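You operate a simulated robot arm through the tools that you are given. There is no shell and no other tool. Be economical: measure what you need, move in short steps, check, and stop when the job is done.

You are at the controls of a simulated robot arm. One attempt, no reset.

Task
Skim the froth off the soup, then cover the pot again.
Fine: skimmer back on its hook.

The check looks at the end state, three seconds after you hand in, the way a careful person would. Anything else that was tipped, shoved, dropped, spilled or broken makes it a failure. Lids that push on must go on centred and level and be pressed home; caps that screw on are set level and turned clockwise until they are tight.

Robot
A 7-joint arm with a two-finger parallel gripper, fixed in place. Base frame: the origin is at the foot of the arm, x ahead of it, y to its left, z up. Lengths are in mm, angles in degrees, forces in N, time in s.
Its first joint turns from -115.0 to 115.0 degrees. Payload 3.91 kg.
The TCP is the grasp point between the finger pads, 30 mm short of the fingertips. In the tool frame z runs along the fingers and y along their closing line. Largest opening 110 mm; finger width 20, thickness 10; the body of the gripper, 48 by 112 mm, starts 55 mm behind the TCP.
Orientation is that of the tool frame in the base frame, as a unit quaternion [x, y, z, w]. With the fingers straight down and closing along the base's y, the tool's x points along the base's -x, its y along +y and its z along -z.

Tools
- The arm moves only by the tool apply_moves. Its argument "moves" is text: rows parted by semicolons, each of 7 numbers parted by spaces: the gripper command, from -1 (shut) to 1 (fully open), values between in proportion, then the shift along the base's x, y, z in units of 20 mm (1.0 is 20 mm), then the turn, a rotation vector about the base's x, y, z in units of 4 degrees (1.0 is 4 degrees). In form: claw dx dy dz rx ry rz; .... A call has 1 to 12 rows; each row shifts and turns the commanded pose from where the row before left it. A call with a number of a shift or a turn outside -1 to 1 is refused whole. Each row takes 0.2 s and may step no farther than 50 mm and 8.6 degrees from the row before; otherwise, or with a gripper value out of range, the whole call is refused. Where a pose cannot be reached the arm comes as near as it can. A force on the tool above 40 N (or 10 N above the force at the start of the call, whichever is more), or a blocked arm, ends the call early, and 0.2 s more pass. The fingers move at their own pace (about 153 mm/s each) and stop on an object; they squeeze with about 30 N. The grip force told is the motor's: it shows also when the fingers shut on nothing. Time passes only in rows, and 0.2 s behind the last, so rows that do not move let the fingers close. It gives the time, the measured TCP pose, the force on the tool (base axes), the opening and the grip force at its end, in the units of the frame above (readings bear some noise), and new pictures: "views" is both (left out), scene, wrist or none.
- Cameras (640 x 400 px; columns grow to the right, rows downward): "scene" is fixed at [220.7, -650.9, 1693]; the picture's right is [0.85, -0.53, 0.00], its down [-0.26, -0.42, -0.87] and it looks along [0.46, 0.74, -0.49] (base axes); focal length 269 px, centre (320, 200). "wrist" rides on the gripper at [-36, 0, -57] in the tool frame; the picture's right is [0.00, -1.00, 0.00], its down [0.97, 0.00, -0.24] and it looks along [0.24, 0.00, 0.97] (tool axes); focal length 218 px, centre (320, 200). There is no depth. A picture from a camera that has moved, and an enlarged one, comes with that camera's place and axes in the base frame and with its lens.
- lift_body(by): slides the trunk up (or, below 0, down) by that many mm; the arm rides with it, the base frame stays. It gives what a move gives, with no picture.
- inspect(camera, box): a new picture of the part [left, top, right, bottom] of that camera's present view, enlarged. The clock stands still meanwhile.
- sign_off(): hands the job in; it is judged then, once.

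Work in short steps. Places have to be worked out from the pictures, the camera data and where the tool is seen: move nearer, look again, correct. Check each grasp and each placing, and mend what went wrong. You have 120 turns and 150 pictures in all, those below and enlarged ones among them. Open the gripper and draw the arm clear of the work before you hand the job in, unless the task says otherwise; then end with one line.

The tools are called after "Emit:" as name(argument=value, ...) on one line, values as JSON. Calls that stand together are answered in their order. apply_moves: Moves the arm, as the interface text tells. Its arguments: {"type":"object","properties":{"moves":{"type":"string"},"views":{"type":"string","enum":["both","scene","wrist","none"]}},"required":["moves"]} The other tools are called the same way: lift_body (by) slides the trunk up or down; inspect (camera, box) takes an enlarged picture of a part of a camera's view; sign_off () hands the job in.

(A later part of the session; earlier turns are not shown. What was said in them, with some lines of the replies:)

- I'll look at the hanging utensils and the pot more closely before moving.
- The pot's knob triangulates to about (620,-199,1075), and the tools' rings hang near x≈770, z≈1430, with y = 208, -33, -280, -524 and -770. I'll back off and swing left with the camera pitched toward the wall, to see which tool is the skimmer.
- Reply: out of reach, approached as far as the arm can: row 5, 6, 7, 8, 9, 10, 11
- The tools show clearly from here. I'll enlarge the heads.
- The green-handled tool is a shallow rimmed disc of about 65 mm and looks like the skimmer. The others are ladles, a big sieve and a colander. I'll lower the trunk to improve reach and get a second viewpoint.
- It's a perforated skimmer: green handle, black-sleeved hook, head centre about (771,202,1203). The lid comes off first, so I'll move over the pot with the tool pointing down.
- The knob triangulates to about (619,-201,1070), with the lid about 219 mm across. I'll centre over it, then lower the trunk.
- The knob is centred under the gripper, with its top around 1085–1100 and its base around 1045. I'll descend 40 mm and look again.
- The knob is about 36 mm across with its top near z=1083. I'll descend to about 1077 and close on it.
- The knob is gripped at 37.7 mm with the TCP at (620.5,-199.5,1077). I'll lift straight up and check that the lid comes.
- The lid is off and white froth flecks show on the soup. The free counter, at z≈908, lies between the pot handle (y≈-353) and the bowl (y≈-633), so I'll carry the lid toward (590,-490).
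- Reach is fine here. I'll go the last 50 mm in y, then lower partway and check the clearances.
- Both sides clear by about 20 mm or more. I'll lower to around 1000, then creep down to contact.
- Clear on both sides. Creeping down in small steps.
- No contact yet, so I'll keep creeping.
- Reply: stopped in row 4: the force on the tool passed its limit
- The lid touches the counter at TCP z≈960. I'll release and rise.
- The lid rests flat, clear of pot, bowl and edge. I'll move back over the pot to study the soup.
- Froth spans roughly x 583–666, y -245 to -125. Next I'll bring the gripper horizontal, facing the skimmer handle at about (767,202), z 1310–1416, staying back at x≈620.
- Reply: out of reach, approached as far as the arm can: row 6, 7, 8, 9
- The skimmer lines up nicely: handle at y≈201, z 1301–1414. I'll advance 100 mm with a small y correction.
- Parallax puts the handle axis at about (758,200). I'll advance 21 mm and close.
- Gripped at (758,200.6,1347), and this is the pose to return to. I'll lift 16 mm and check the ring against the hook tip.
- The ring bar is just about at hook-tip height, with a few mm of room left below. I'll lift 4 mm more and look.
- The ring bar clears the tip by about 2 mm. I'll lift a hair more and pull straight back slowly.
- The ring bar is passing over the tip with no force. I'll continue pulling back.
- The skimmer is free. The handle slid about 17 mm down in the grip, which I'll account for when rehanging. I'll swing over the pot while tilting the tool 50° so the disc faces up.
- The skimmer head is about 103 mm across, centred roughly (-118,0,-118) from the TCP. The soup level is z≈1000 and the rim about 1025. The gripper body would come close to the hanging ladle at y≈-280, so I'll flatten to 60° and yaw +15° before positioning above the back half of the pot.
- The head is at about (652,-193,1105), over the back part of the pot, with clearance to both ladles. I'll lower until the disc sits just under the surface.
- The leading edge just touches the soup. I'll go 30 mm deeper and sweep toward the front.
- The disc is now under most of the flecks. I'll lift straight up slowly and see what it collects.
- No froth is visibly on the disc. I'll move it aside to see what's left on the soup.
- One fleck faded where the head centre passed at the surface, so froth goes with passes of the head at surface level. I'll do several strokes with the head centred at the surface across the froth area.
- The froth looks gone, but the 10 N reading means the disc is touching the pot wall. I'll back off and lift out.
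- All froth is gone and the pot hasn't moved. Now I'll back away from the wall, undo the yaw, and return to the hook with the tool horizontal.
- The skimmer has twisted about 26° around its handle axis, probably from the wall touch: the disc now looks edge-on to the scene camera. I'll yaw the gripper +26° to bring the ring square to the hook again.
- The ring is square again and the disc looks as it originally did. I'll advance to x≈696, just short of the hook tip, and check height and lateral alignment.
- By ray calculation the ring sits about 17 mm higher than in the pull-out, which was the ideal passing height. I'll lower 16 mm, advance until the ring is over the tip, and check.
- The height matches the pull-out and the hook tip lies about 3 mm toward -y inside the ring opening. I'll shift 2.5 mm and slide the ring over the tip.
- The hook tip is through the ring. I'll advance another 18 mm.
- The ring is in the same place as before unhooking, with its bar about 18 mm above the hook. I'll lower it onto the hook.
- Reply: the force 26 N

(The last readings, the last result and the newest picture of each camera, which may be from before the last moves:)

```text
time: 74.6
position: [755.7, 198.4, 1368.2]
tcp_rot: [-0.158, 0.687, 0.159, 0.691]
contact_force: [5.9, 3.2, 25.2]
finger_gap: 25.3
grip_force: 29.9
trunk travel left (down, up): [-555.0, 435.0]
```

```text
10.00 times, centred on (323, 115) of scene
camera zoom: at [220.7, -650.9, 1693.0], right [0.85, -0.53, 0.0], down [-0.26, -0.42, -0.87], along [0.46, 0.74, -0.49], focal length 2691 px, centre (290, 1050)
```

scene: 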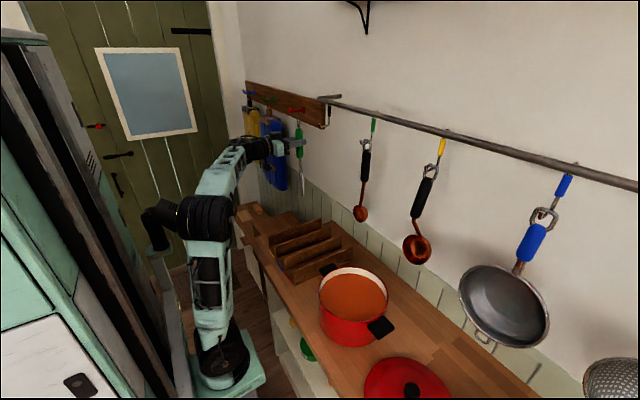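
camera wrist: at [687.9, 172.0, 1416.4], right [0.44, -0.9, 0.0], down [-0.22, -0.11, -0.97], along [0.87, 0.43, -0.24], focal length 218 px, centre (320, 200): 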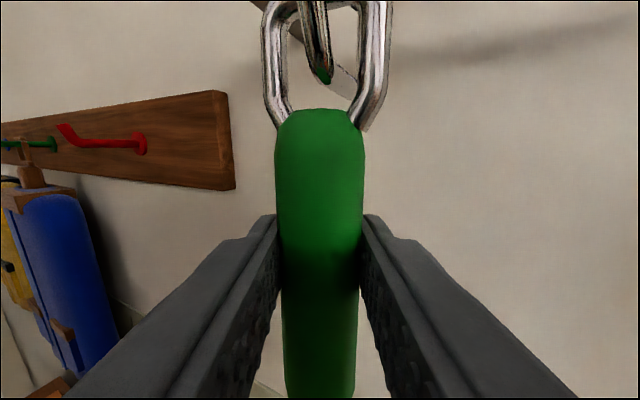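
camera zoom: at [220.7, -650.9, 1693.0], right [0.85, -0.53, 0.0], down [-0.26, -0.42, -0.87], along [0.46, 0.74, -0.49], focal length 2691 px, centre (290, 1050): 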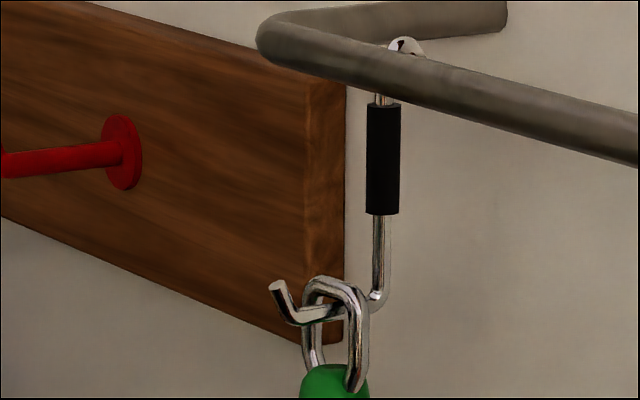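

The ring is seated on the hook. I'll relieve the press slightly and open slowly.

Emit:
apply_moves(moves="-1 0 0 0.12 0 0 0;-1 0 0 0 0 0 0;-0.5 0 0 0 0 0 0;-0.4 0 0 0 0 0 0;-0.2 0 0 0 0 0 0;0 0 0 0 0 0 0;0.2 0 0 0 0 0 0;0.2 0 0 0 0 0 0", views="wrist")

Emit:
inspect(camera="scene", box=[290, 95, 360, 215])

```text
time: 76.4
position: [758.3, 198.9, 1366.4]
tcp_rot: [-0.159, 0.689, 0.159, 0.689]
contact_force: [-0.4, 0.4, 0.8]
finger_gap: 65.9
grip_force: 0.0
trunk travel left (down, up): [-555.0, 435.0]
camera wrist: at [706.3, 172.8, 1402.7], right [0.44, -0.9, 0.0], down [-0.22, -0.11, -0.97], along [0.87, 0.43, -0.24], focal length 218 px, centre (320, 200)
```

wrist: 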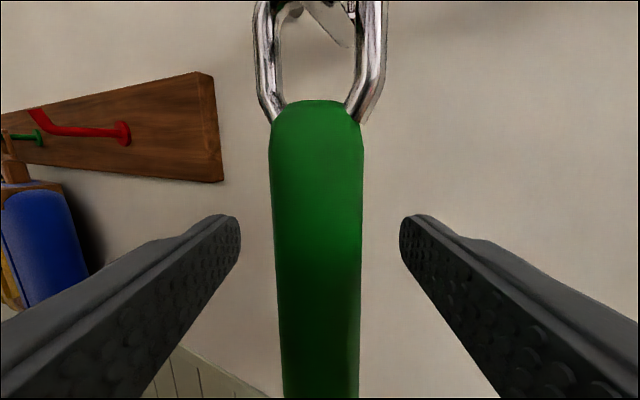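

```text
3.33 times, centred on (325, 155) of scene
camera zoom: at [220.7, -650.9, 1693.0], right [0.85, -0.53, 0.0], down [-0.26, -0.42, -0.87], along [0.46, 0.74, -0.49], focal length 897 px, centre (303, 350)
```

zoom: 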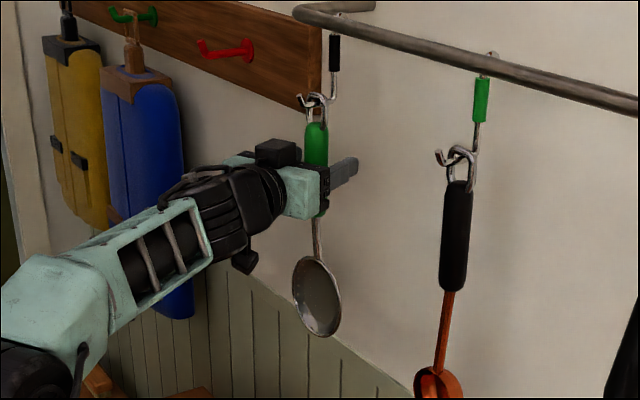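

Hanging freely on its hook. I'll retract along the tool axis, away from the handle.

Emit:
apply_moves(moves="0.2 -0.45 -0.22 0 0 0 0;0.2 -0.9 -0.44 0 0 0 0;0.2 -0.9 -0.44 0 0 0 0;0.2 -0.9 -0.44 0 0 0 0;0.2 -0.9 -0.44 0 0 0 0;0.2 -0.9 -0.44 0 0 0 0;0.2 -0.9 -0.44 0 0 0 0;0.2 0 0 0 0 0 0")

Emit:
inspect(camera="scene", box=[300, 90, 350, 210])

```text
time: 78.2
position: [638.6, 142.7, 1367.1]
tcp_rot: [-0.16, 0.689, 0.159, 0.689]
contact_force: [-0.1, 0.5, 0.9]
finger_gap: 66.2
grip_force: 0.0
trunk travel left (down, up): [-555.0, 435.0]
camera wrist: at [587.5, 115.9, 1402.4], right [0.44, -0.9, 0.0], down [-0.22, -0.11, -0.97], along [0.87, 0.43, -0.24], focal length 218 px, centre (320, 200)
```

scene: 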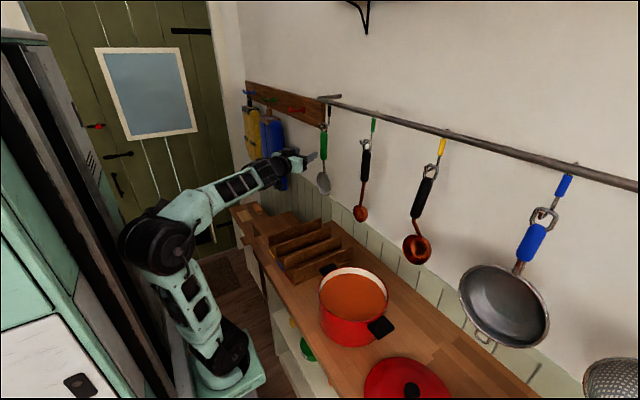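
wrist: 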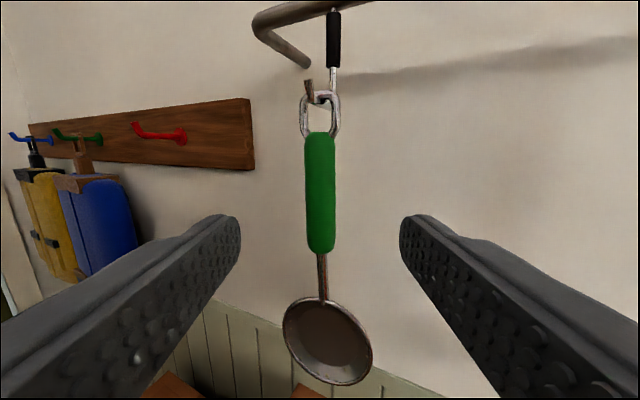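

```text
3.33 times, centred on (325, 150) of scene
camera zoom: at [220.7, -650.9, 1693.0], right [0.85, -0.53, 0.0], down [-0.26, -0.42, -0.87], along [0.46, 0.74, -0.49], focal length 897 px, centre (303, 367)
```

zoom: 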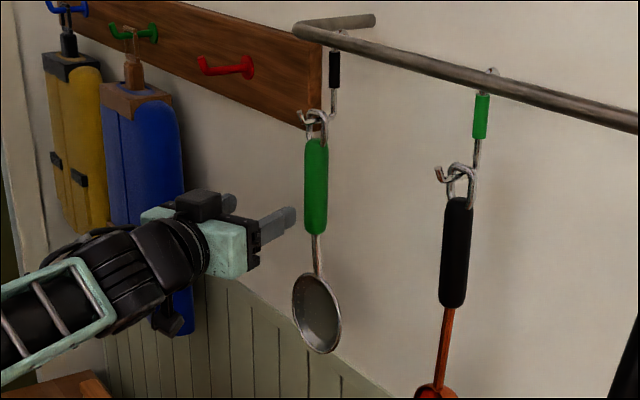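

The skimmer hangs properly. Next I'll go for the lid at about (591,-490), turning the tool straight down on the way.

Emit:
apply_moves(moves="0.2 -0.4 -0.7 0 0 0 -0.93;0.2 -0.4 -0.7 0 0 0 -0.93;0.2 -0.4 -0.7 0 0 0 -0.93;0.2 -0.4 -0.7 0 0 0 -0.93;0.2 -0.4 -0.7 0 0 0 -0.93;0.2 0 -0.7 0 0 0 -0.93;0.2 0 -0.7 0 0 0 -0.92;0.2 0 -1 -0.3 0 0.9 0;0.2 0 -1 -0.3 0 0.9 0;0.2 0 -1 -0.3 0 0.9 0;0.2 0 -1 -0.3 0 0.9 0;0.2 0 -1 -0.3 0 0.9 0", views="none")

Emit:
apply_moves(moves="0.2 0 -1 -0.4 0 0.9 0;0.2 0 -1 -0.4 0 0.9 0;0.2 0 -1 -0.4 0 0.9 0;0.2 0 -1 -0.4 0 0.9 0;0.2 0 -1 -0.4 0 0.9 0;0.2 0 -1 -0.4 0 0.9 0;0.2 0 -1 -0.4 0 0.9 0;0.2 0 -1 -0.4 0 0.9 0;0.2 0 -1 -0.4 0 0.9 0;0.2 0 -1 -0.4 0 0.9 0;0.2 0 -1 -0.4 0 0.9 0;0.2 0 -1 -0.4 0 0.9 0", views="none")

Emit:
apply_moves(moves="0.2 0 -1 -0.4 0 0.9 0;0.2 0 -1 -0.4 0 0.9 0;0.2 0 -1 -0.4 0 0.9 0;0.2 0 -1 -0.4 0 0.9 0;0.2 0 -1 -0.4 0 0.9 0;0.2 0 -1 -0.4 0 0.9 0;0.2 0 -1 -0.4 0 0.9 0;0.2 0 -1 -0.4 0 0.9 0;0.2 0 0 0 0 0 0")

```text
time: 80.8
position: [648.8, -6.5, 1270.0]
tcp_rot: [-0.001, 0.81, 0.0, 0.587]
contact_force: [0.5, 0.8, -0.4]
finger_gap: 66.0
grip_force: 0.1
out of reach, approached as far as the arm can: row 3, 4, 5, 6, 8, 9, 10, 12
trunk travel left (down, up): [-555.0, 435.0]
```

```text
time: 83.4
position: [654.9, -247.4, 1172.1]
tcp_rot: [0.0, 0.969, 0.0, 0.248]
contact_force: [-0.3, 0.1, 0.1]
finger_gap: 66.1
grip_force: 0.0
out of reach, approached as far as the arm can: row 1
trunk travel left (down, up): [-555.0, 435.0]
```

```text
time: 85.4
position: [653.2, -407.5, 1105.4]
tcp_rot: [0.001, 1.0, 0.0, -0.001]
contact_force: [0.0, -0.5, 0.4]
finger_gap: 66.0
grip_force: 0.1
trunk travel left (down, up): [-555.0, 435.0]
camera wrist: at [689.5, -408.6, 1162.6], right [0.0, -1.0, 0.0], down [-0.97, 0.0, 0.24], along [-0.24, 0.0, -0.97], focal length 218 px, centre (320, 200)
```

scene: 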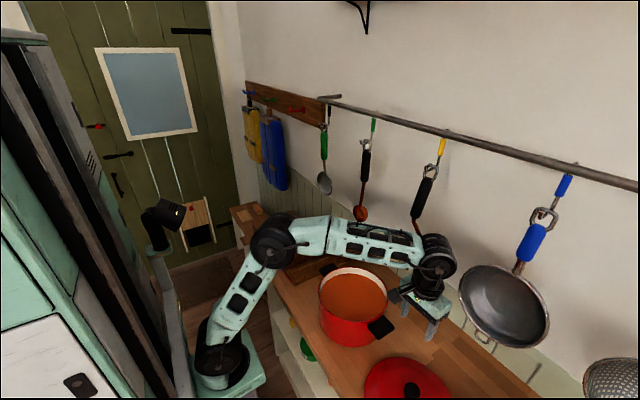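
wrist: 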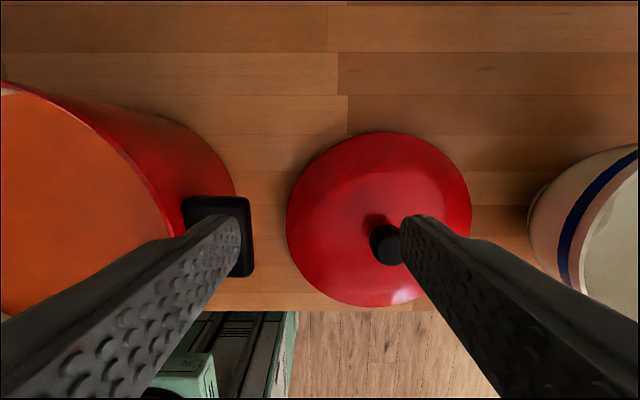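

The soup is clean and the tool points straight down. I'll shift over the lid knob at (592,-490).

Emit:
apply_moves(moves="0.2 -0.6 -0.82 0 0 0 0;0.2 -0.6 -0.83 0 0 0 0;0.2 -0.6 -0.83 0 0 0 0;0.2 -0.6 -0.83 0 0 0 0;0.2 -0.66 -0.83 0 0 0 0;0.2 0 0 -1 0 0 0;0.2 0 0 -1 0 0 0;0.2 0 0 -1 0 0 0;0.2 0 0 0 0 0 0")

```text
time: 87.4
position: [591.8, -490.3, 1048.2]
tcp_rot: [0.001, 1.0, 0.0, -0.001]
contact_force: [-0.5, 0.3, -0.2]
finger_gap: 66.2
grip_force: 0.1
trunk travel left (down, up): [-555.0, 435.0]
camera wrist: at [628.0, -491.3, 1104.6], right [0.0, -1.0, 0.0], down [-0.97, 0.0, 0.24], along [-0.24, 0.0, -0.97], focal length 218 px, centre (320, 200)
```

scene: 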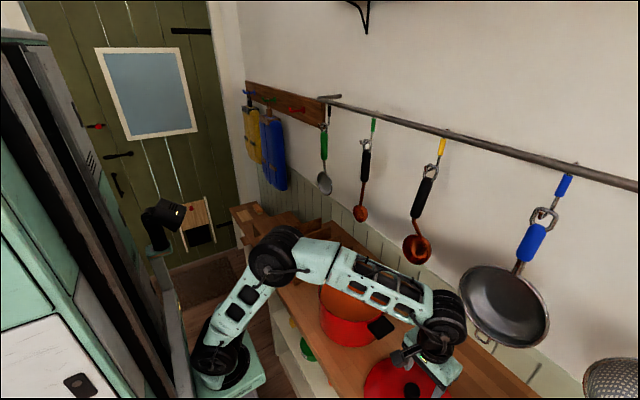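
wrist: 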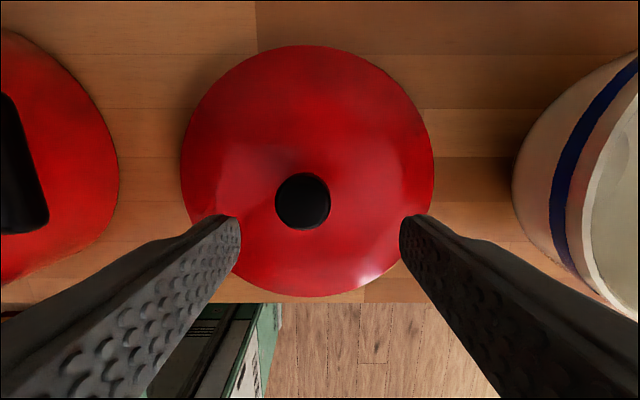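

The knob is about 11 mm further toward +y, at y≈-480. I'll correct, descend to 960 and grip.

Emit:
apply_moves(moves="0.2 0.05 0.55 0 0 0 0;0.2 0 0 -1 0 0 0;0.2 0 0 -1 0 0 0;0.2 0 0 0 0 0 0", views="wrist")

```text
time: 88.4
position: [592.2, -479.3, 1006.4]
tcp_rot: [-0.001, 1.0, 0.0, 0.0]
contact_force: [-0.3, -0.8, 0.3]
finger_gap: 65.9
grip_force: 0.0
trunk travel left (down, up): [-555.0, 435.0]
camera wrist: at [628.3, -480.4, 1063.9], right [0.0, -1.0, 0.0], down [-0.97, 0.0, 0.24], along [-0.24, 0.0, -0.97], focal length 218 px, centre (320, 200)
```

wrist: 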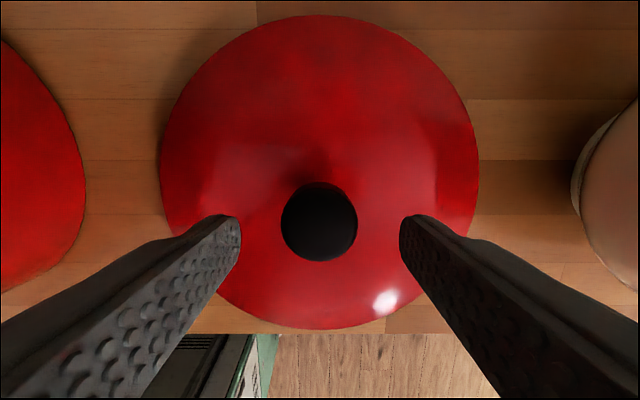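

Aligned. Descending to grip height and closing.

Emit:
apply_moves(moves="0.2 0 0 -0.8 0 0 0;0.2 0 0 -0.8 0 0 0;0.2 0 0 -0.65 0 0 0;0 0 0 0 0 0 0;-1 0 0 0 0 0 0;-1 0 0 0 0 0 0;-1 0 0 0 0 0 0", views="wrist")

```text
time: 90.0
position: [592.3, -479.0, 963.4]
tcp_rot: [0.0, 1.0, 0.0, -0.001]
contact_force: [-0.3, -0.4, -0.8]
finger_gap: 37.3
grip_force: 30.0
trunk travel left (down, up): [-555.0, 435.0]
camera wrist: at [628.8, -480.3, 1019.4], right [0.0, -1.0, 0.0], down [-0.97, 0.0, 0.24], along [-0.24, 0.0, -0.97], focal length 218 px, centre (320, 200)
```

wrist: 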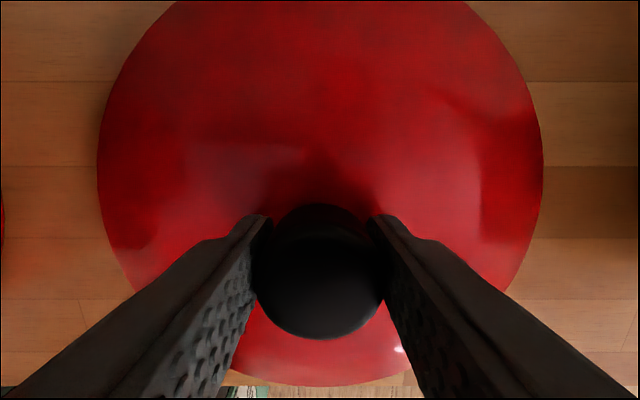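

Gripped, about 3 mm higher on the knob than before. I'll lift to about 1164 and carry it back over the pot.

Emit:
apply_moves(moves="-1 0 0 0.5 0 0 0;-1 0 0 0.5 0 0 0;-1 0 0 1 0 0 0;-1 0 0 1 0 0 0;-1 0 0 1 0 0 0;-1 0 0 1 0 0 0;-1 0 0 1 0 0 0;-1 0 0 1 0 0 0;-1 0 0 1 0 0 0;-1 0 0 1 0 0 0;-1 0 0 1 0 0 0;-1 0 0 0 0 0 0", views="none")

Emit:
apply_moves(moves="-1 0.1 1 0 0 0 0;-1 0.1 1 0 0 0 0;-1 0.1 1 0 0 0 0;-1 0.1 1 0 0 0 0;-1 0.1 1 0 0 0 0;-1 0.1 1 0 0 0 0;-1 0.1 1 0 0 0 0;-1 0.1 1 0 0 0 0;-1 0.1 1 0 0 0 0;-1 0.1 1 0 0 0 0;-1 0.1 1 0 0 0 0;-1 0.1 1 0 0 0 0", views="none")

Emit:
apply_moves(moves="-1 0.1 1 0 0 0 0;-1 0.1 0.95 0 0 0 0;-1 0 0 0 0 0 0;-1 0 0 0 0 0 0")

Emit:
inspect(camera="scene", box=[280, 210, 430, 360])

```text
time: 92.6
position: [595.2, -478.9, 1163.2]
tcp_rot: [0.0, 1.0, 0.0, 0.0]
contact_force: [0.5, -1.0, -3.8]
finger_gap: 37.5
grip_force: 30.2
trunk travel left (down, up): [-555.0, 435.0]
```

```text
time: 95.2
position: [616.9, -238.7, 1163.2]
tcp_rot: [0.001, 1.0, 0.001, -0.001]
contact_force: [-0.8, 0.0, -3.2]
finger_gap: 37.4
grip_force: 29.8
trunk travel left (down, up): [-555.0, 435.0]
```

```text
time: 96.2
position: [622.2, -199.2, 1164.8]
tcp_rot: [-0.001, 1.0, -0.001, 0.0]
contact_force: [0.0, -1.0, -3.2]
finger_gap: 37.5
grip_force: 30.1
trunk travel left (down, up): [-555.0, 435.0]
camera wrist: at [657.9, -200.3, 1220.1], right [0.0, -1.0, 0.0], down [-0.97, 0.0, 0.24], along [-0.24, 0.0, -0.97], focal length 218 px, centre (320, 200)
```

scene: 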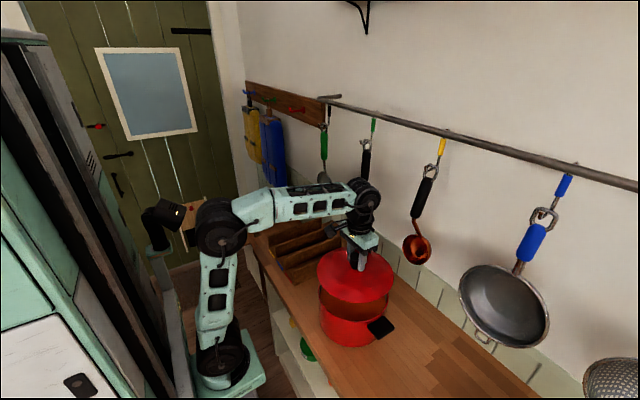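
wrist: 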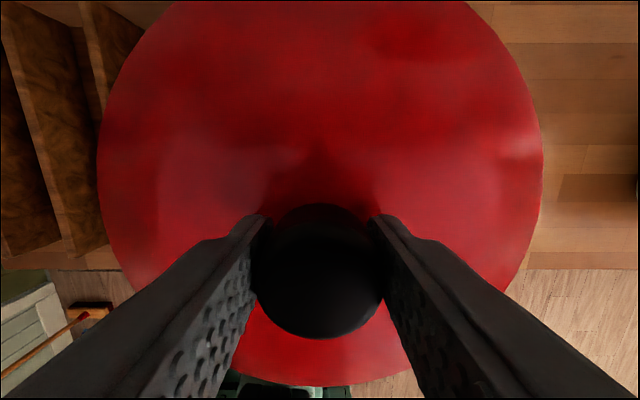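

```text
2.67 times, centred on (355, 285) of scene
camera zoom: at [220.7, -650.9, 1693.0], right [0.85, -0.53, 0.0], down [-0.26, -0.42, -0.87], along [0.46, 0.74, -0.49], focal length 718 px, centre (227, -27)
```

zoom: 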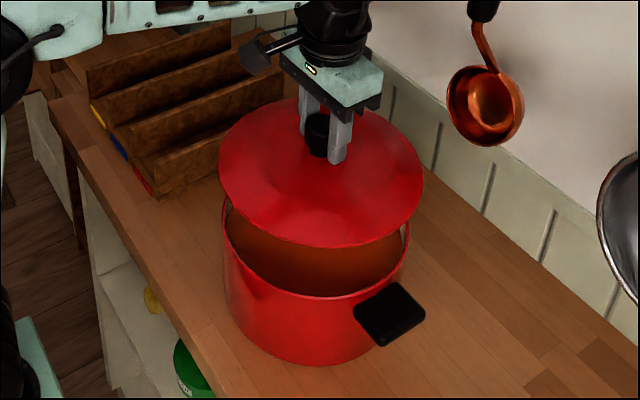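

The pot is pixel-identical to when I took the lid off. I'll descend to about 1090, then check alignment.

Emit:
apply_moves(moves="-1 -0.06 0 -1 0 0 0;-1 0 0 -1 0 0 0;-1 0 0 -1 0 0 0;-1 0 0 -0.7 0 0 0;-1 0 0 0 0 0 0", views="wrist")

Emit:
inspect(camera="scene", box=[300, 230, 410, 360])

```text
time: 97.4
position: [620.9, -200.4, 1089.2]
tcp_rot: [0.0, 1.0, 0.001, 0.0]
contact_force: [-0.2, 0.5, -3.5]
finger_gap: 37.3
grip_force: 29.8
trunk travel left (down, up): [-555.0, 435.0]
camera wrist: at [656.4, -200.9, 1145.3], right [0.0, -1.0, 0.0], down [-0.97, 0.0, 0.24], along [-0.24, 0.0, -0.97], focal length 218 px, centre (320, 200)
```

wrist: 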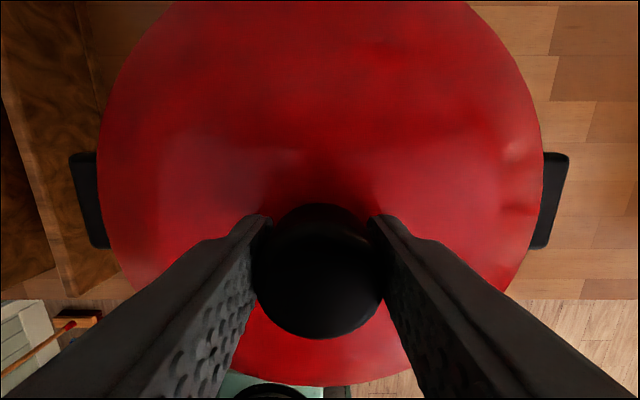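

```text
3.08 times, centred on (355, 295) of scene
camera zoom: at [220.7, -650.9, 1693.0], right [0.85, -0.53, 0.0], down [-0.26, -0.42, -0.87], along [0.46, 0.74, -0.49], focal length 828 px, centre (212, -92)
```

zoom: 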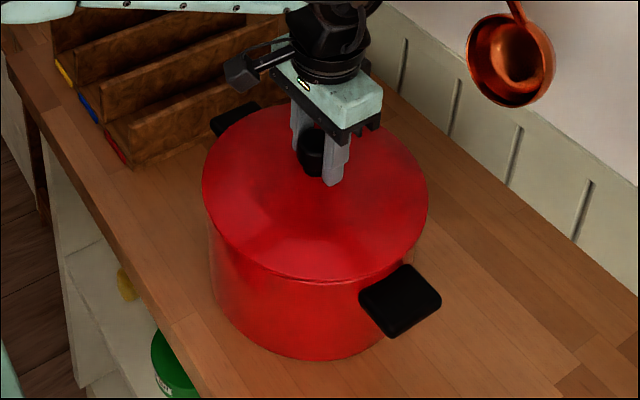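

Handles show symmetrically on both sides, so the lid is centred. I'll creep down to contact.

Emit:
apply_moves(moves="-1 0 0.03 -0.2 0 0 0;-1 0 0 -0.12 0 0 0;-1 0 0 -0.12 0 0 0;-1 0 0 -0.12 0 0 0;-1 0 0 -0.12 0 0 0;-1 0 0 -0.1 0 0 0;-1 0 0 0 0 0 0", views="wrist")

```text
time: 98.8
position: [620.7, -199.8, 1076.4]
tcp_rot: [-0.001, 1.0, -0.001, 0.004]
contact_force: [-2.9, 0.6, 17.6]
finger_gap: 37.9
grip_force: 30.3
trunk travel left (down, up): [-555.0, 435.0]
stopped in row 7: the force on the tool passed its limit (the readings are from after the stop); the commanded pose is now the measured one
camera wrist: at [656.0, -199.9, 1133.4], right [0.0, -1.0, 0.0], down [-0.97, 0.0, 0.23], along [-0.23, 0.0, -0.97], focal length 218 px, centre (320, 200)
```

wrist: 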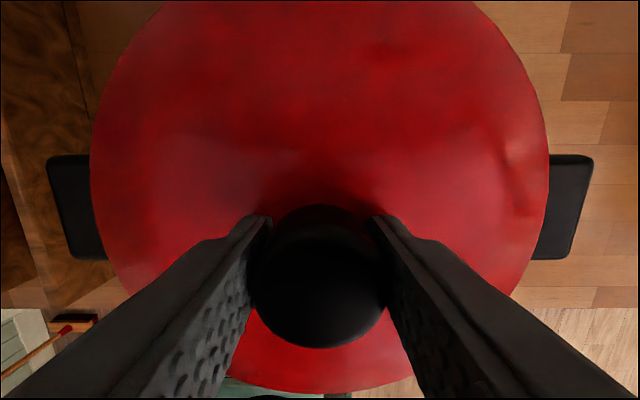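

The seat view matches the original almost exactly. I'll release and rise.

Emit:
apply_moves(moves="-1 0 0 0.03 0 0.1 0;-0.2 0 0 0 0 0 0;0.3 0 0 0 0 0 0;0.3 0 0 0.5 0 0 0;0.3 0 0 1 0 0 0;0.3 0 0 1 0 0 0;0.3 0 0 1 0 0 0;0.3 0 0 0 0 0 0")

Emit:
inspect(camera="scene", box=[300, 230, 410, 360])

```text
time: 100.7
position: [621.1, -199.6, 1146.4]
tcp_rot: [0.0, 1.0, -0.001, 0.0]
contact_force: [0.1, 0.6, 0.1]
finger_gap: 71.5
grip_force: 0.1
trunk travel left (down, up): [-555.0, 435.0]
camera wrist: at [657.4, -200.0, 1202.4], right [0.0, -1.0, 0.0], down [-0.97, 0.0, 0.24], along [-0.24, 0.0, -0.97], focal length 218 px, centre (320, 200)
```

scene: 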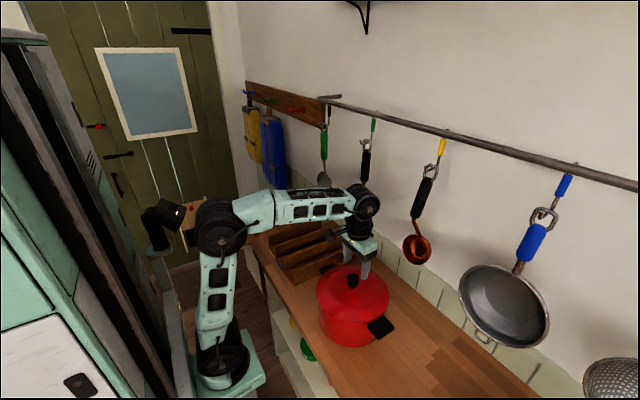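
wrist: 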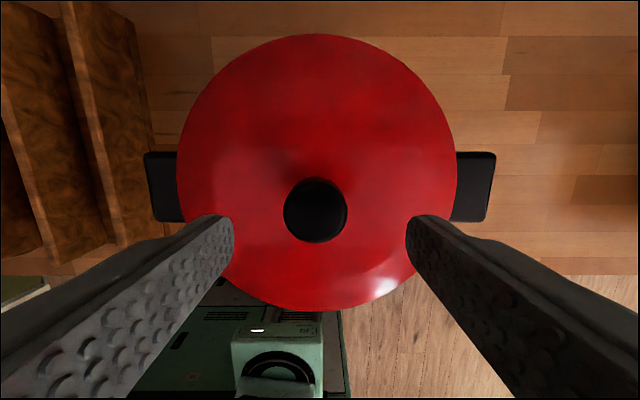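

```text
3.08 times, centred on (355, 295) of scene
camera zoom: at [220.7, -650.9, 1693.0], right [0.85, -0.53, 0.0], down [-0.26, -0.42, -0.87], along [0.46, 0.74, -0.49], focal length 828 px, centre (212, -92)
```

zoom: 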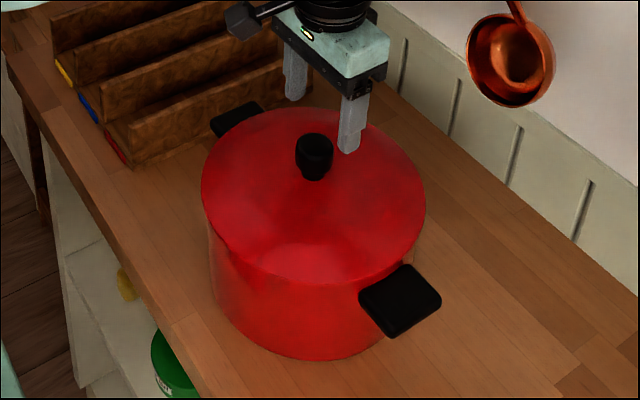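

The lid looks about 3 mm off toward +y, and its near edge may be sitting slightly high. I'll look closer.

Emit:
inspect(camera="scene", box=[310, 255, 400, 325])

Emit:
inspect(camera="wrist", box=[120, 20, 520, 320])

```text
5.71 times, centred on (355, 290) of scene
camera zoom: at [220.7, -650.9, 1693.0], right [0.85, -0.53, 0.0], down [-0.26, -0.42, -0.87], along [0.46, 0.74, -0.49], focal length 1538 px, centre (120, -314)
```

zoom: 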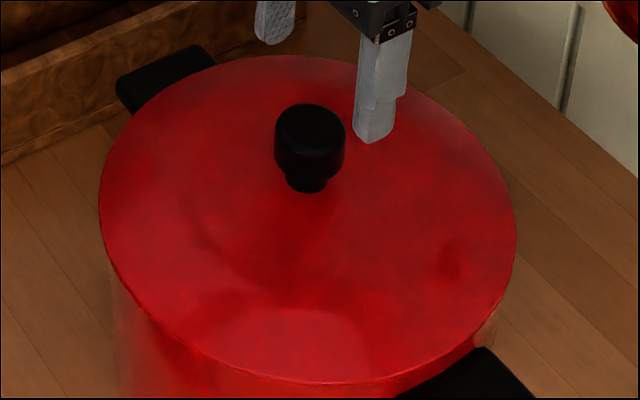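

```text
1.33 times, centred on (320, 170) of wrist
camera zoom: at [657.4, -200.0, 1202.4], right [0.0, -1.0, 0.0], down [-0.97, 0.0, 0.24], along [-0.24, 0.0, -0.97], focal length 291 px, centre (320, 240)
```

zoom: 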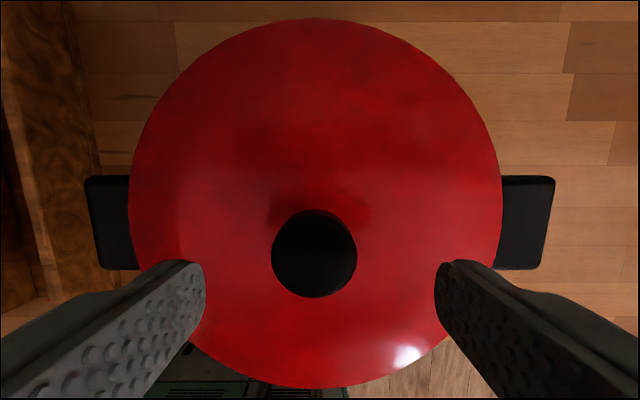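

The lid is about 3 mm off toward +y; x is right. I'll regrip at the original centre (y≈-200.8), which draws the knob back, then press lightly and release.

Emit:
apply_moves(moves="0.3 0 -0.05 -1 0 0 0;0.3 0 0 -1 0 0 0;0.3 0 0 -1 0 0 0;0.3 0 0 -0.45 0 0 0;0.3 0 0 0 0 0 0;0 0 0 0 0 0 0;-1 0 0 0 0 0 0;-1 0 0 0 0 0 0;-1 0 0 0 0 0 0", views="wrist")

```text
time: 102.7
position: [621.0, -199.1, 1077.7]
tcp_rot: [0.001, 1.0, 0.0, 0.0]
contact_force: [0.0, 2.2, 3.4]
finger_gap: 37.3
grip_force: 30.2
trunk travel left (down, up): [-555.0, 435.0]
camera wrist: at [656.8, -201.0, 1133.3], right [0.0, -1.0, 0.0], down [-0.97, 0.0, 0.24], along [-0.24, 0.0, -0.97], focal length 218 px, centre (320, 200)
```

wrist: 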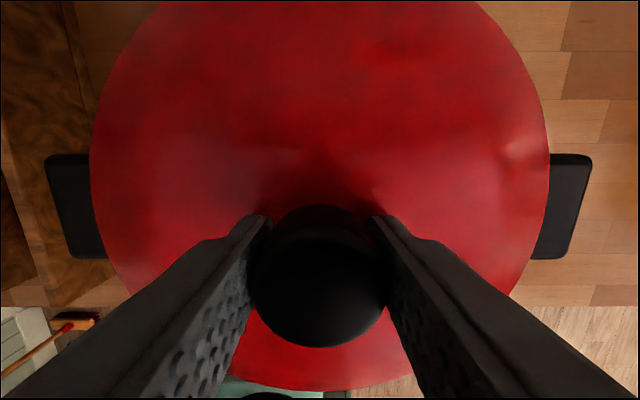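

The lid is centred relative to the handles again. I'll press lightly, relieve, then open in small symmetric steps.

Emit:
apply_moves(moves="-1 0 0 -0.1 0 0 0;-1 0 0 0 0 0 0;-1 0 0 0.1 0 0 0;-1 0 0 0 0 0 0;-0.29 0 0 0 0 0 0;-0.26 0 0 0 0 0 0;-0.2 0 0 0 0 0 0;0 0 0 0 0 0 0;0.3 0 0 0 0 0 0;0.3 0 0 1 0 0 0;0.3 0 0 1 0 0 0;0.3 0 0 1.0 0 0 0")

Emit:
inspect(camera="wrist", box=[120, 20, 520, 320])

Emit:
inspect(camera="scene", box=[310, 255, 400, 355])

```text
time: 105.2
position: [621.2, -199.8, 1135.4]
tcp_rot: [-0.001, 1.0, -0.001, 0.0]
contact_force: [0.9, 0.0, 0.7]
finger_gap: 71.4
grip_force: 0.0
trunk travel left (down, up): [-555.0, 435.0]
camera wrist: at [656.4, -200.2, 1192.7], right [0.0, -1.0, 0.0], down [-0.97, 0.0, 0.24], along [-0.24, 0.0, -0.97], focal length 218 px, centre (320, 200)
```

scene: 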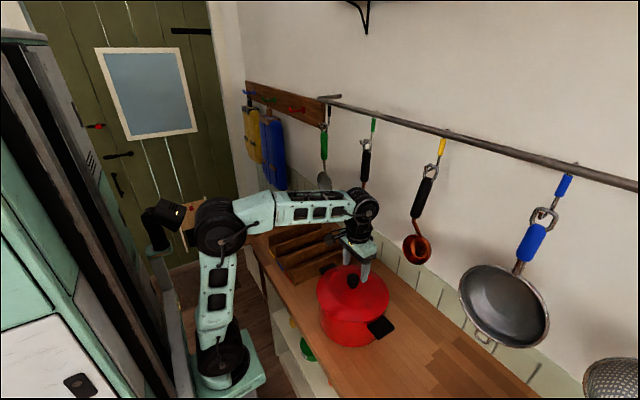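
wrist: 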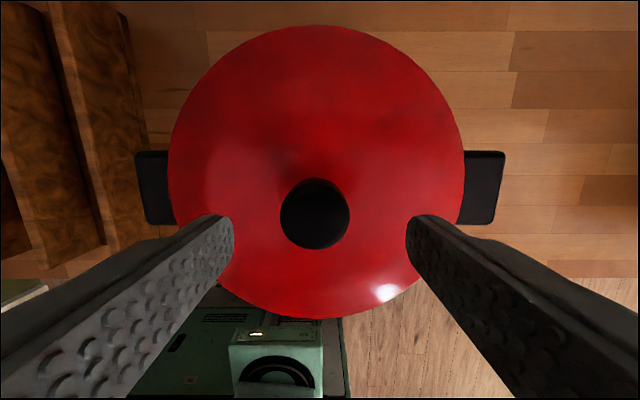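

```text
1.33 times, centred on (320, 170) of wrist
camera zoom: at [656.4, -200.2, 1192.7], right [0.0, -1.0, 0.0], down [-0.97, 0.0, 0.24], along [-0.24, 0.0, -0.97], focal length 291 px, centre (320, 240)
```

zoom: 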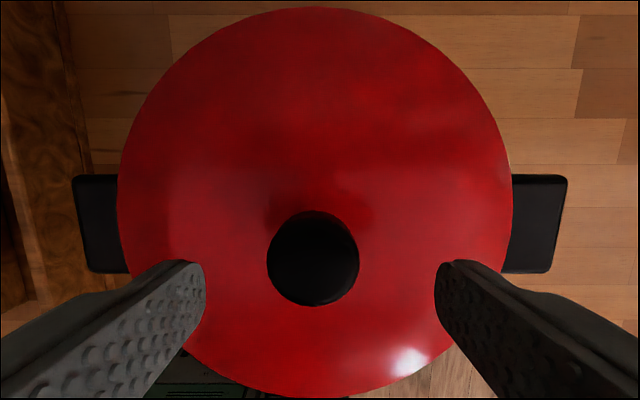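

```text
4.00 times, centred on (355, 305) of scene
camera zoom: at [220.7, -650.9, 1693.0], right [0.85, -0.53, 0.0], down [-0.26, -0.42, -0.87], along [0.46, 0.74, -0.49], focal length 1076 px, centre (180, -220)
```

zoom: 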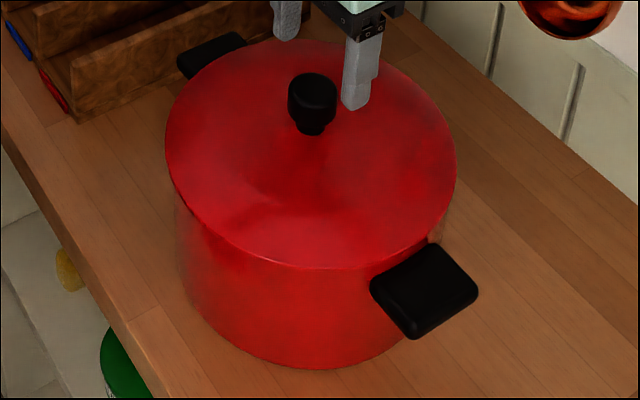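

The lid settled about 2.7 mm off again after release. I'll repeat the initial zoom box and compare directly with the original seat for height and tilt.

Emit:
inspect(camera="scene", box=[270, 200, 430, 370])

Emit:
inspect(camera="scene", box=[310, 220, 400, 320])

```text
2.35 times, centred on (350, 285) of scene
camera zoom: at [220.7, -650.9, 1693.0], right [0.85, -0.53, 0.0], down [-0.26, -0.42, -0.87], along [0.46, 0.74, -0.49], focal length 633 px, centre (249, 0)
```

zoom: 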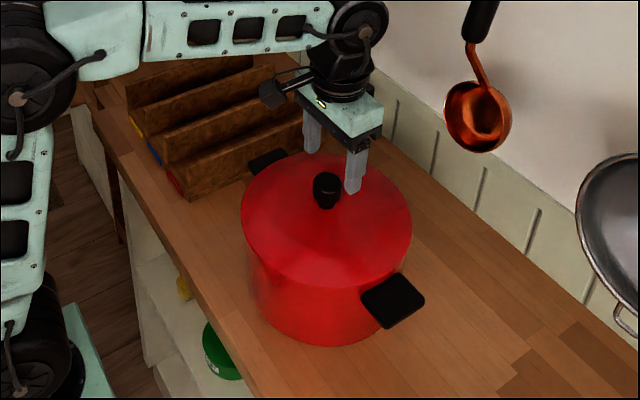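

```text
4.00 times, centred on (355, 270) of scene
camera zoom: at [220.7, -650.9, 1693.0], right [0.85, -0.53, 0.0], down [-0.26, -0.42, -0.87], along [0.46, 0.74, -0.49], focal length 1076 px, centre (180, -80)
```

zoom: 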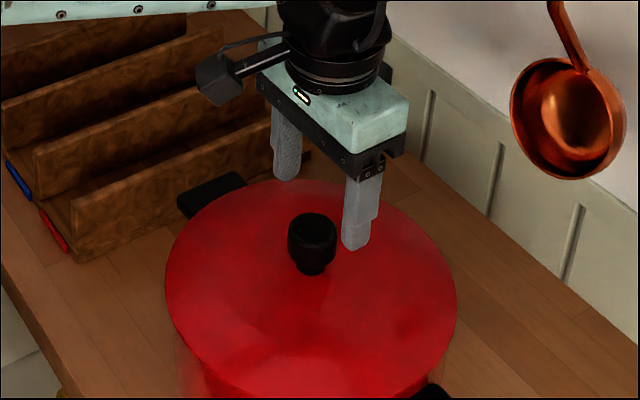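

The lid is level and translated by only about 3 mm in +y. Gripping and releasing reintroduces the offset, so I'll nudge the knob toward -y with one finger, gripper partly open.

Emit:
apply_moves(moves="-0.09 0 0 -0.9 0 0 0;-0.09 0 0 -1 0 0 0;-0.09 0 0 -0.95 0 0 0;-0.09 0 0 0 0 0 0;-0.09 0 -0.15 0 0 0 0;-0.09 0 -0.1 0 0 0 0;-0.09 0 -0.06 0 0 0 0;-0.09 0 -0.06 0 0 0 0;-0.09 0 0 0 0 0 0", views="wrist")

```text
time: 107.2
position: [620.7, -208.9, 1080.1]
tcp_rot: [0.0, 1.0, -0.002, 0.0]
contact_force: [0.3, 1.6, -0.1]
finger_gap: 50.6
grip_force: 0.4
trunk travel left (down, up): [-555.0, 435.0]
camera wrist: at [657.2, -208.1, 1136.3], right [0.0, -1.0, 0.0], down [-0.97, 0.0, 0.24], along [-0.24, 0.0, -0.97], focal length 218 px, centre (320, 200)
```

wrist: 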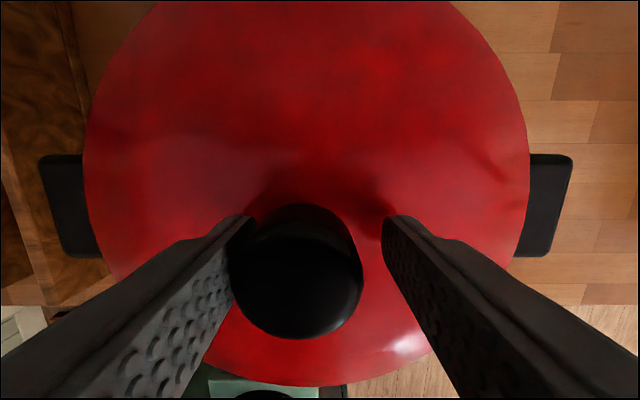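

The lid is centred between the handles to within about 1 mm. I'll back the finger off, rise and verify.

Emit:
apply_moves(moves="-0.09 0 0.2 0 0 0 0;-0.09 0 0.2 0 0 0 0;0.1 0 0 0 0 0 0;0.1 0 0 1 0 0 0;0.1 0 0 1 0 0 0;0.1 0 0 1 0 0 0;0.1 0 0 0 0 0 0", views="none")

Emit:
inspect(camera="wrist", box=[120, 20, 520, 320])

Emit:
inspect(camera="scene", box=[310, 220, 400, 320])

```text
time: 108.8
position: [623.0, -199.4, 1140.9]
tcp_rot: [-0.001, 1.0, -0.001, 0.0]
contact_force: [0.4, -0.1, -1.1]
finger_gap: 60.9
grip_force: 0.0
trunk travel left (down, up): [-555.0, 435.0]
```

```text
1.33 times, centred on (320, 170) of wrist
camera zoom: at [658.8, -200.6, 1196.6], right [0.0, -1.0, 0.0], down [-0.97, 0.0, 0.24], along [-0.24, 0.0, -0.97], focal length 291 px, centre (320, 240)
```

zoom: 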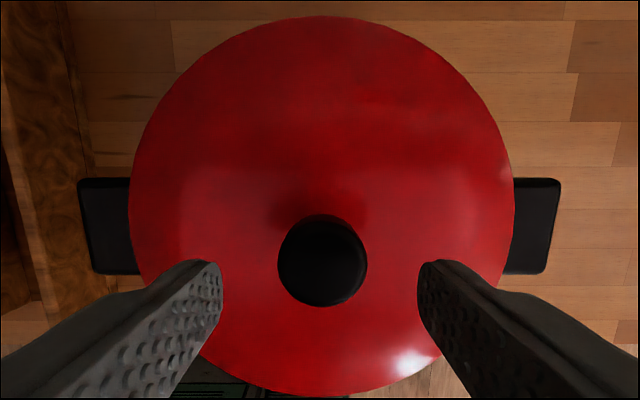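

```text
4.00 times, centred on (355, 270) of scene
camera zoom: at [220.7, -650.9, 1693.0], right [0.85, -0.53, 0.0], down [-0.26, -0.42, -0.87], along [0.46, 0.74, -0.49], focal length 1076 px, centre (180, -80)
```

zoom: 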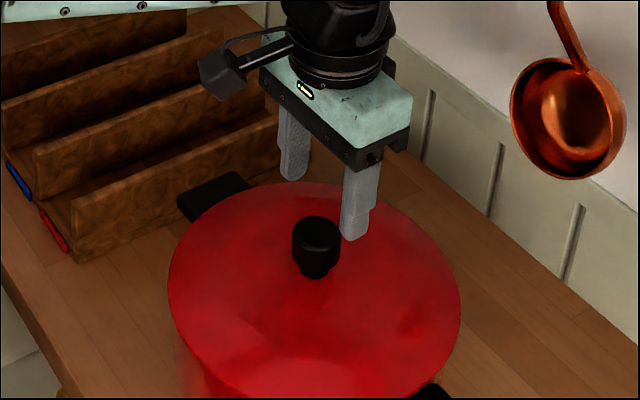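

The lid now matches its original seat to within a pixel. I'll draw the arm clear and do a final check of everything.

Emit:
apply_moves(moves="0.3 0 0 1 0 0 0;0.3 -1 0 1 0 0 0;0.3 -1 0 1 0 0 0;0.3 -1 0 1 0 0 0;0.3 -1 0 1 0 0 0;0.3 -1 0 1 0 0 0;0.3 -1 0 1 0 0 0;0.3 -1 0 0 0 0 0;0.3 -1 0 0 0 0 0;0.3 0 0 0 0 0 0")

Emit:
inspect(camera="scene", box=[290, 80, 470, 300])

Emit:
inspect(camera="scene", box=[311, 95, 335, 135])

```text
time: 111.0
position: [459.3, -201.8, 1279.4]
tcp_rot: [0.0, 1.0, -0.001, 0.0]
contact_force: [0.1, 0.8, 0.2]
finger_gap: 71.7
grip_force: 0.0
trunk travel left (down, up): [-555.0, 435.0]
camera wrist: at [495.4, -201.7, 1336.0], right [0.0, -1.0, 0.0], down [-0.97, 0.0, 0.24], along [-0.24, 0.0, -0.97], focal length 218 px, centre (320, 200)
```

scene: 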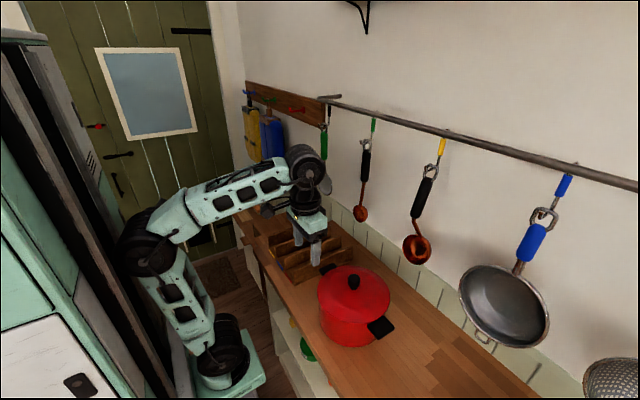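
wrist: 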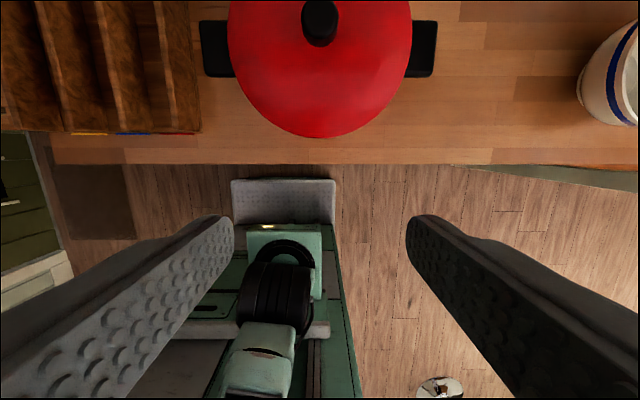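

```text
1.82 times, centred on (380, 190) of scene
camera zoom: at [220.7, -650.9, 1693.0], right [0.85, -0.53, 0.0], down [-0.26, -0.42, -0.87], along [0.46, 0.74, -0.49], focal length 489 px, centre (211, 218)
```

zoom: 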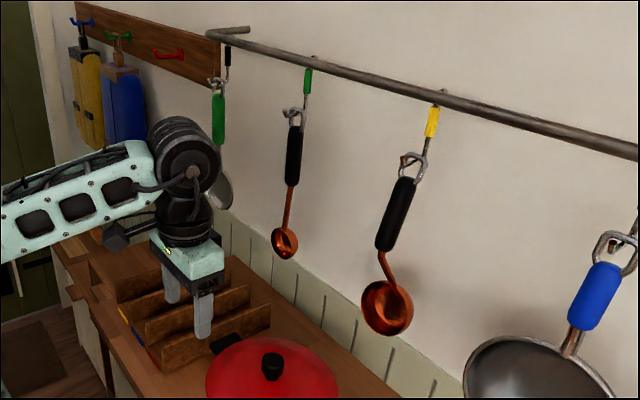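

```text
10.00 times, centred on (323, 115) of scene
camera zoom: at [220.7, -650.9, 1693.0], right [0.85, -0.53, 0.0], down [-0.26, -0.42, -0.87], along [0.46, 0.74, -0.49], focal length 2691 px, centre (290, 1050)
```

zoom: 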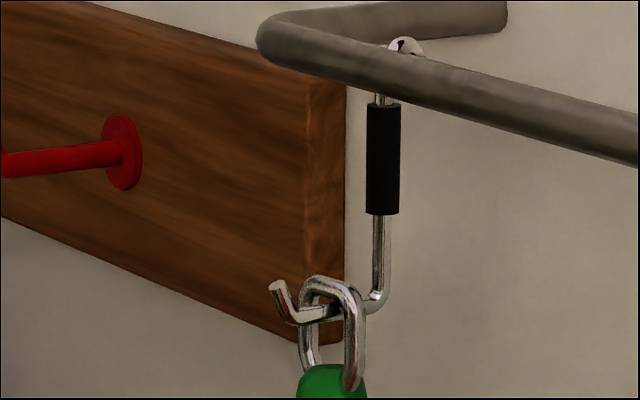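

The lid is on level and centred, the skimmer hangs on its own hook, everything else is undisturbed, and the arm is clear with the gripper open. Handing in.

Emit:
sign_off()

```text
The job is handed in.
```

The froth is skimmed off, the skimmer is back on its hook, and the lid is back on the pot, level and centred.
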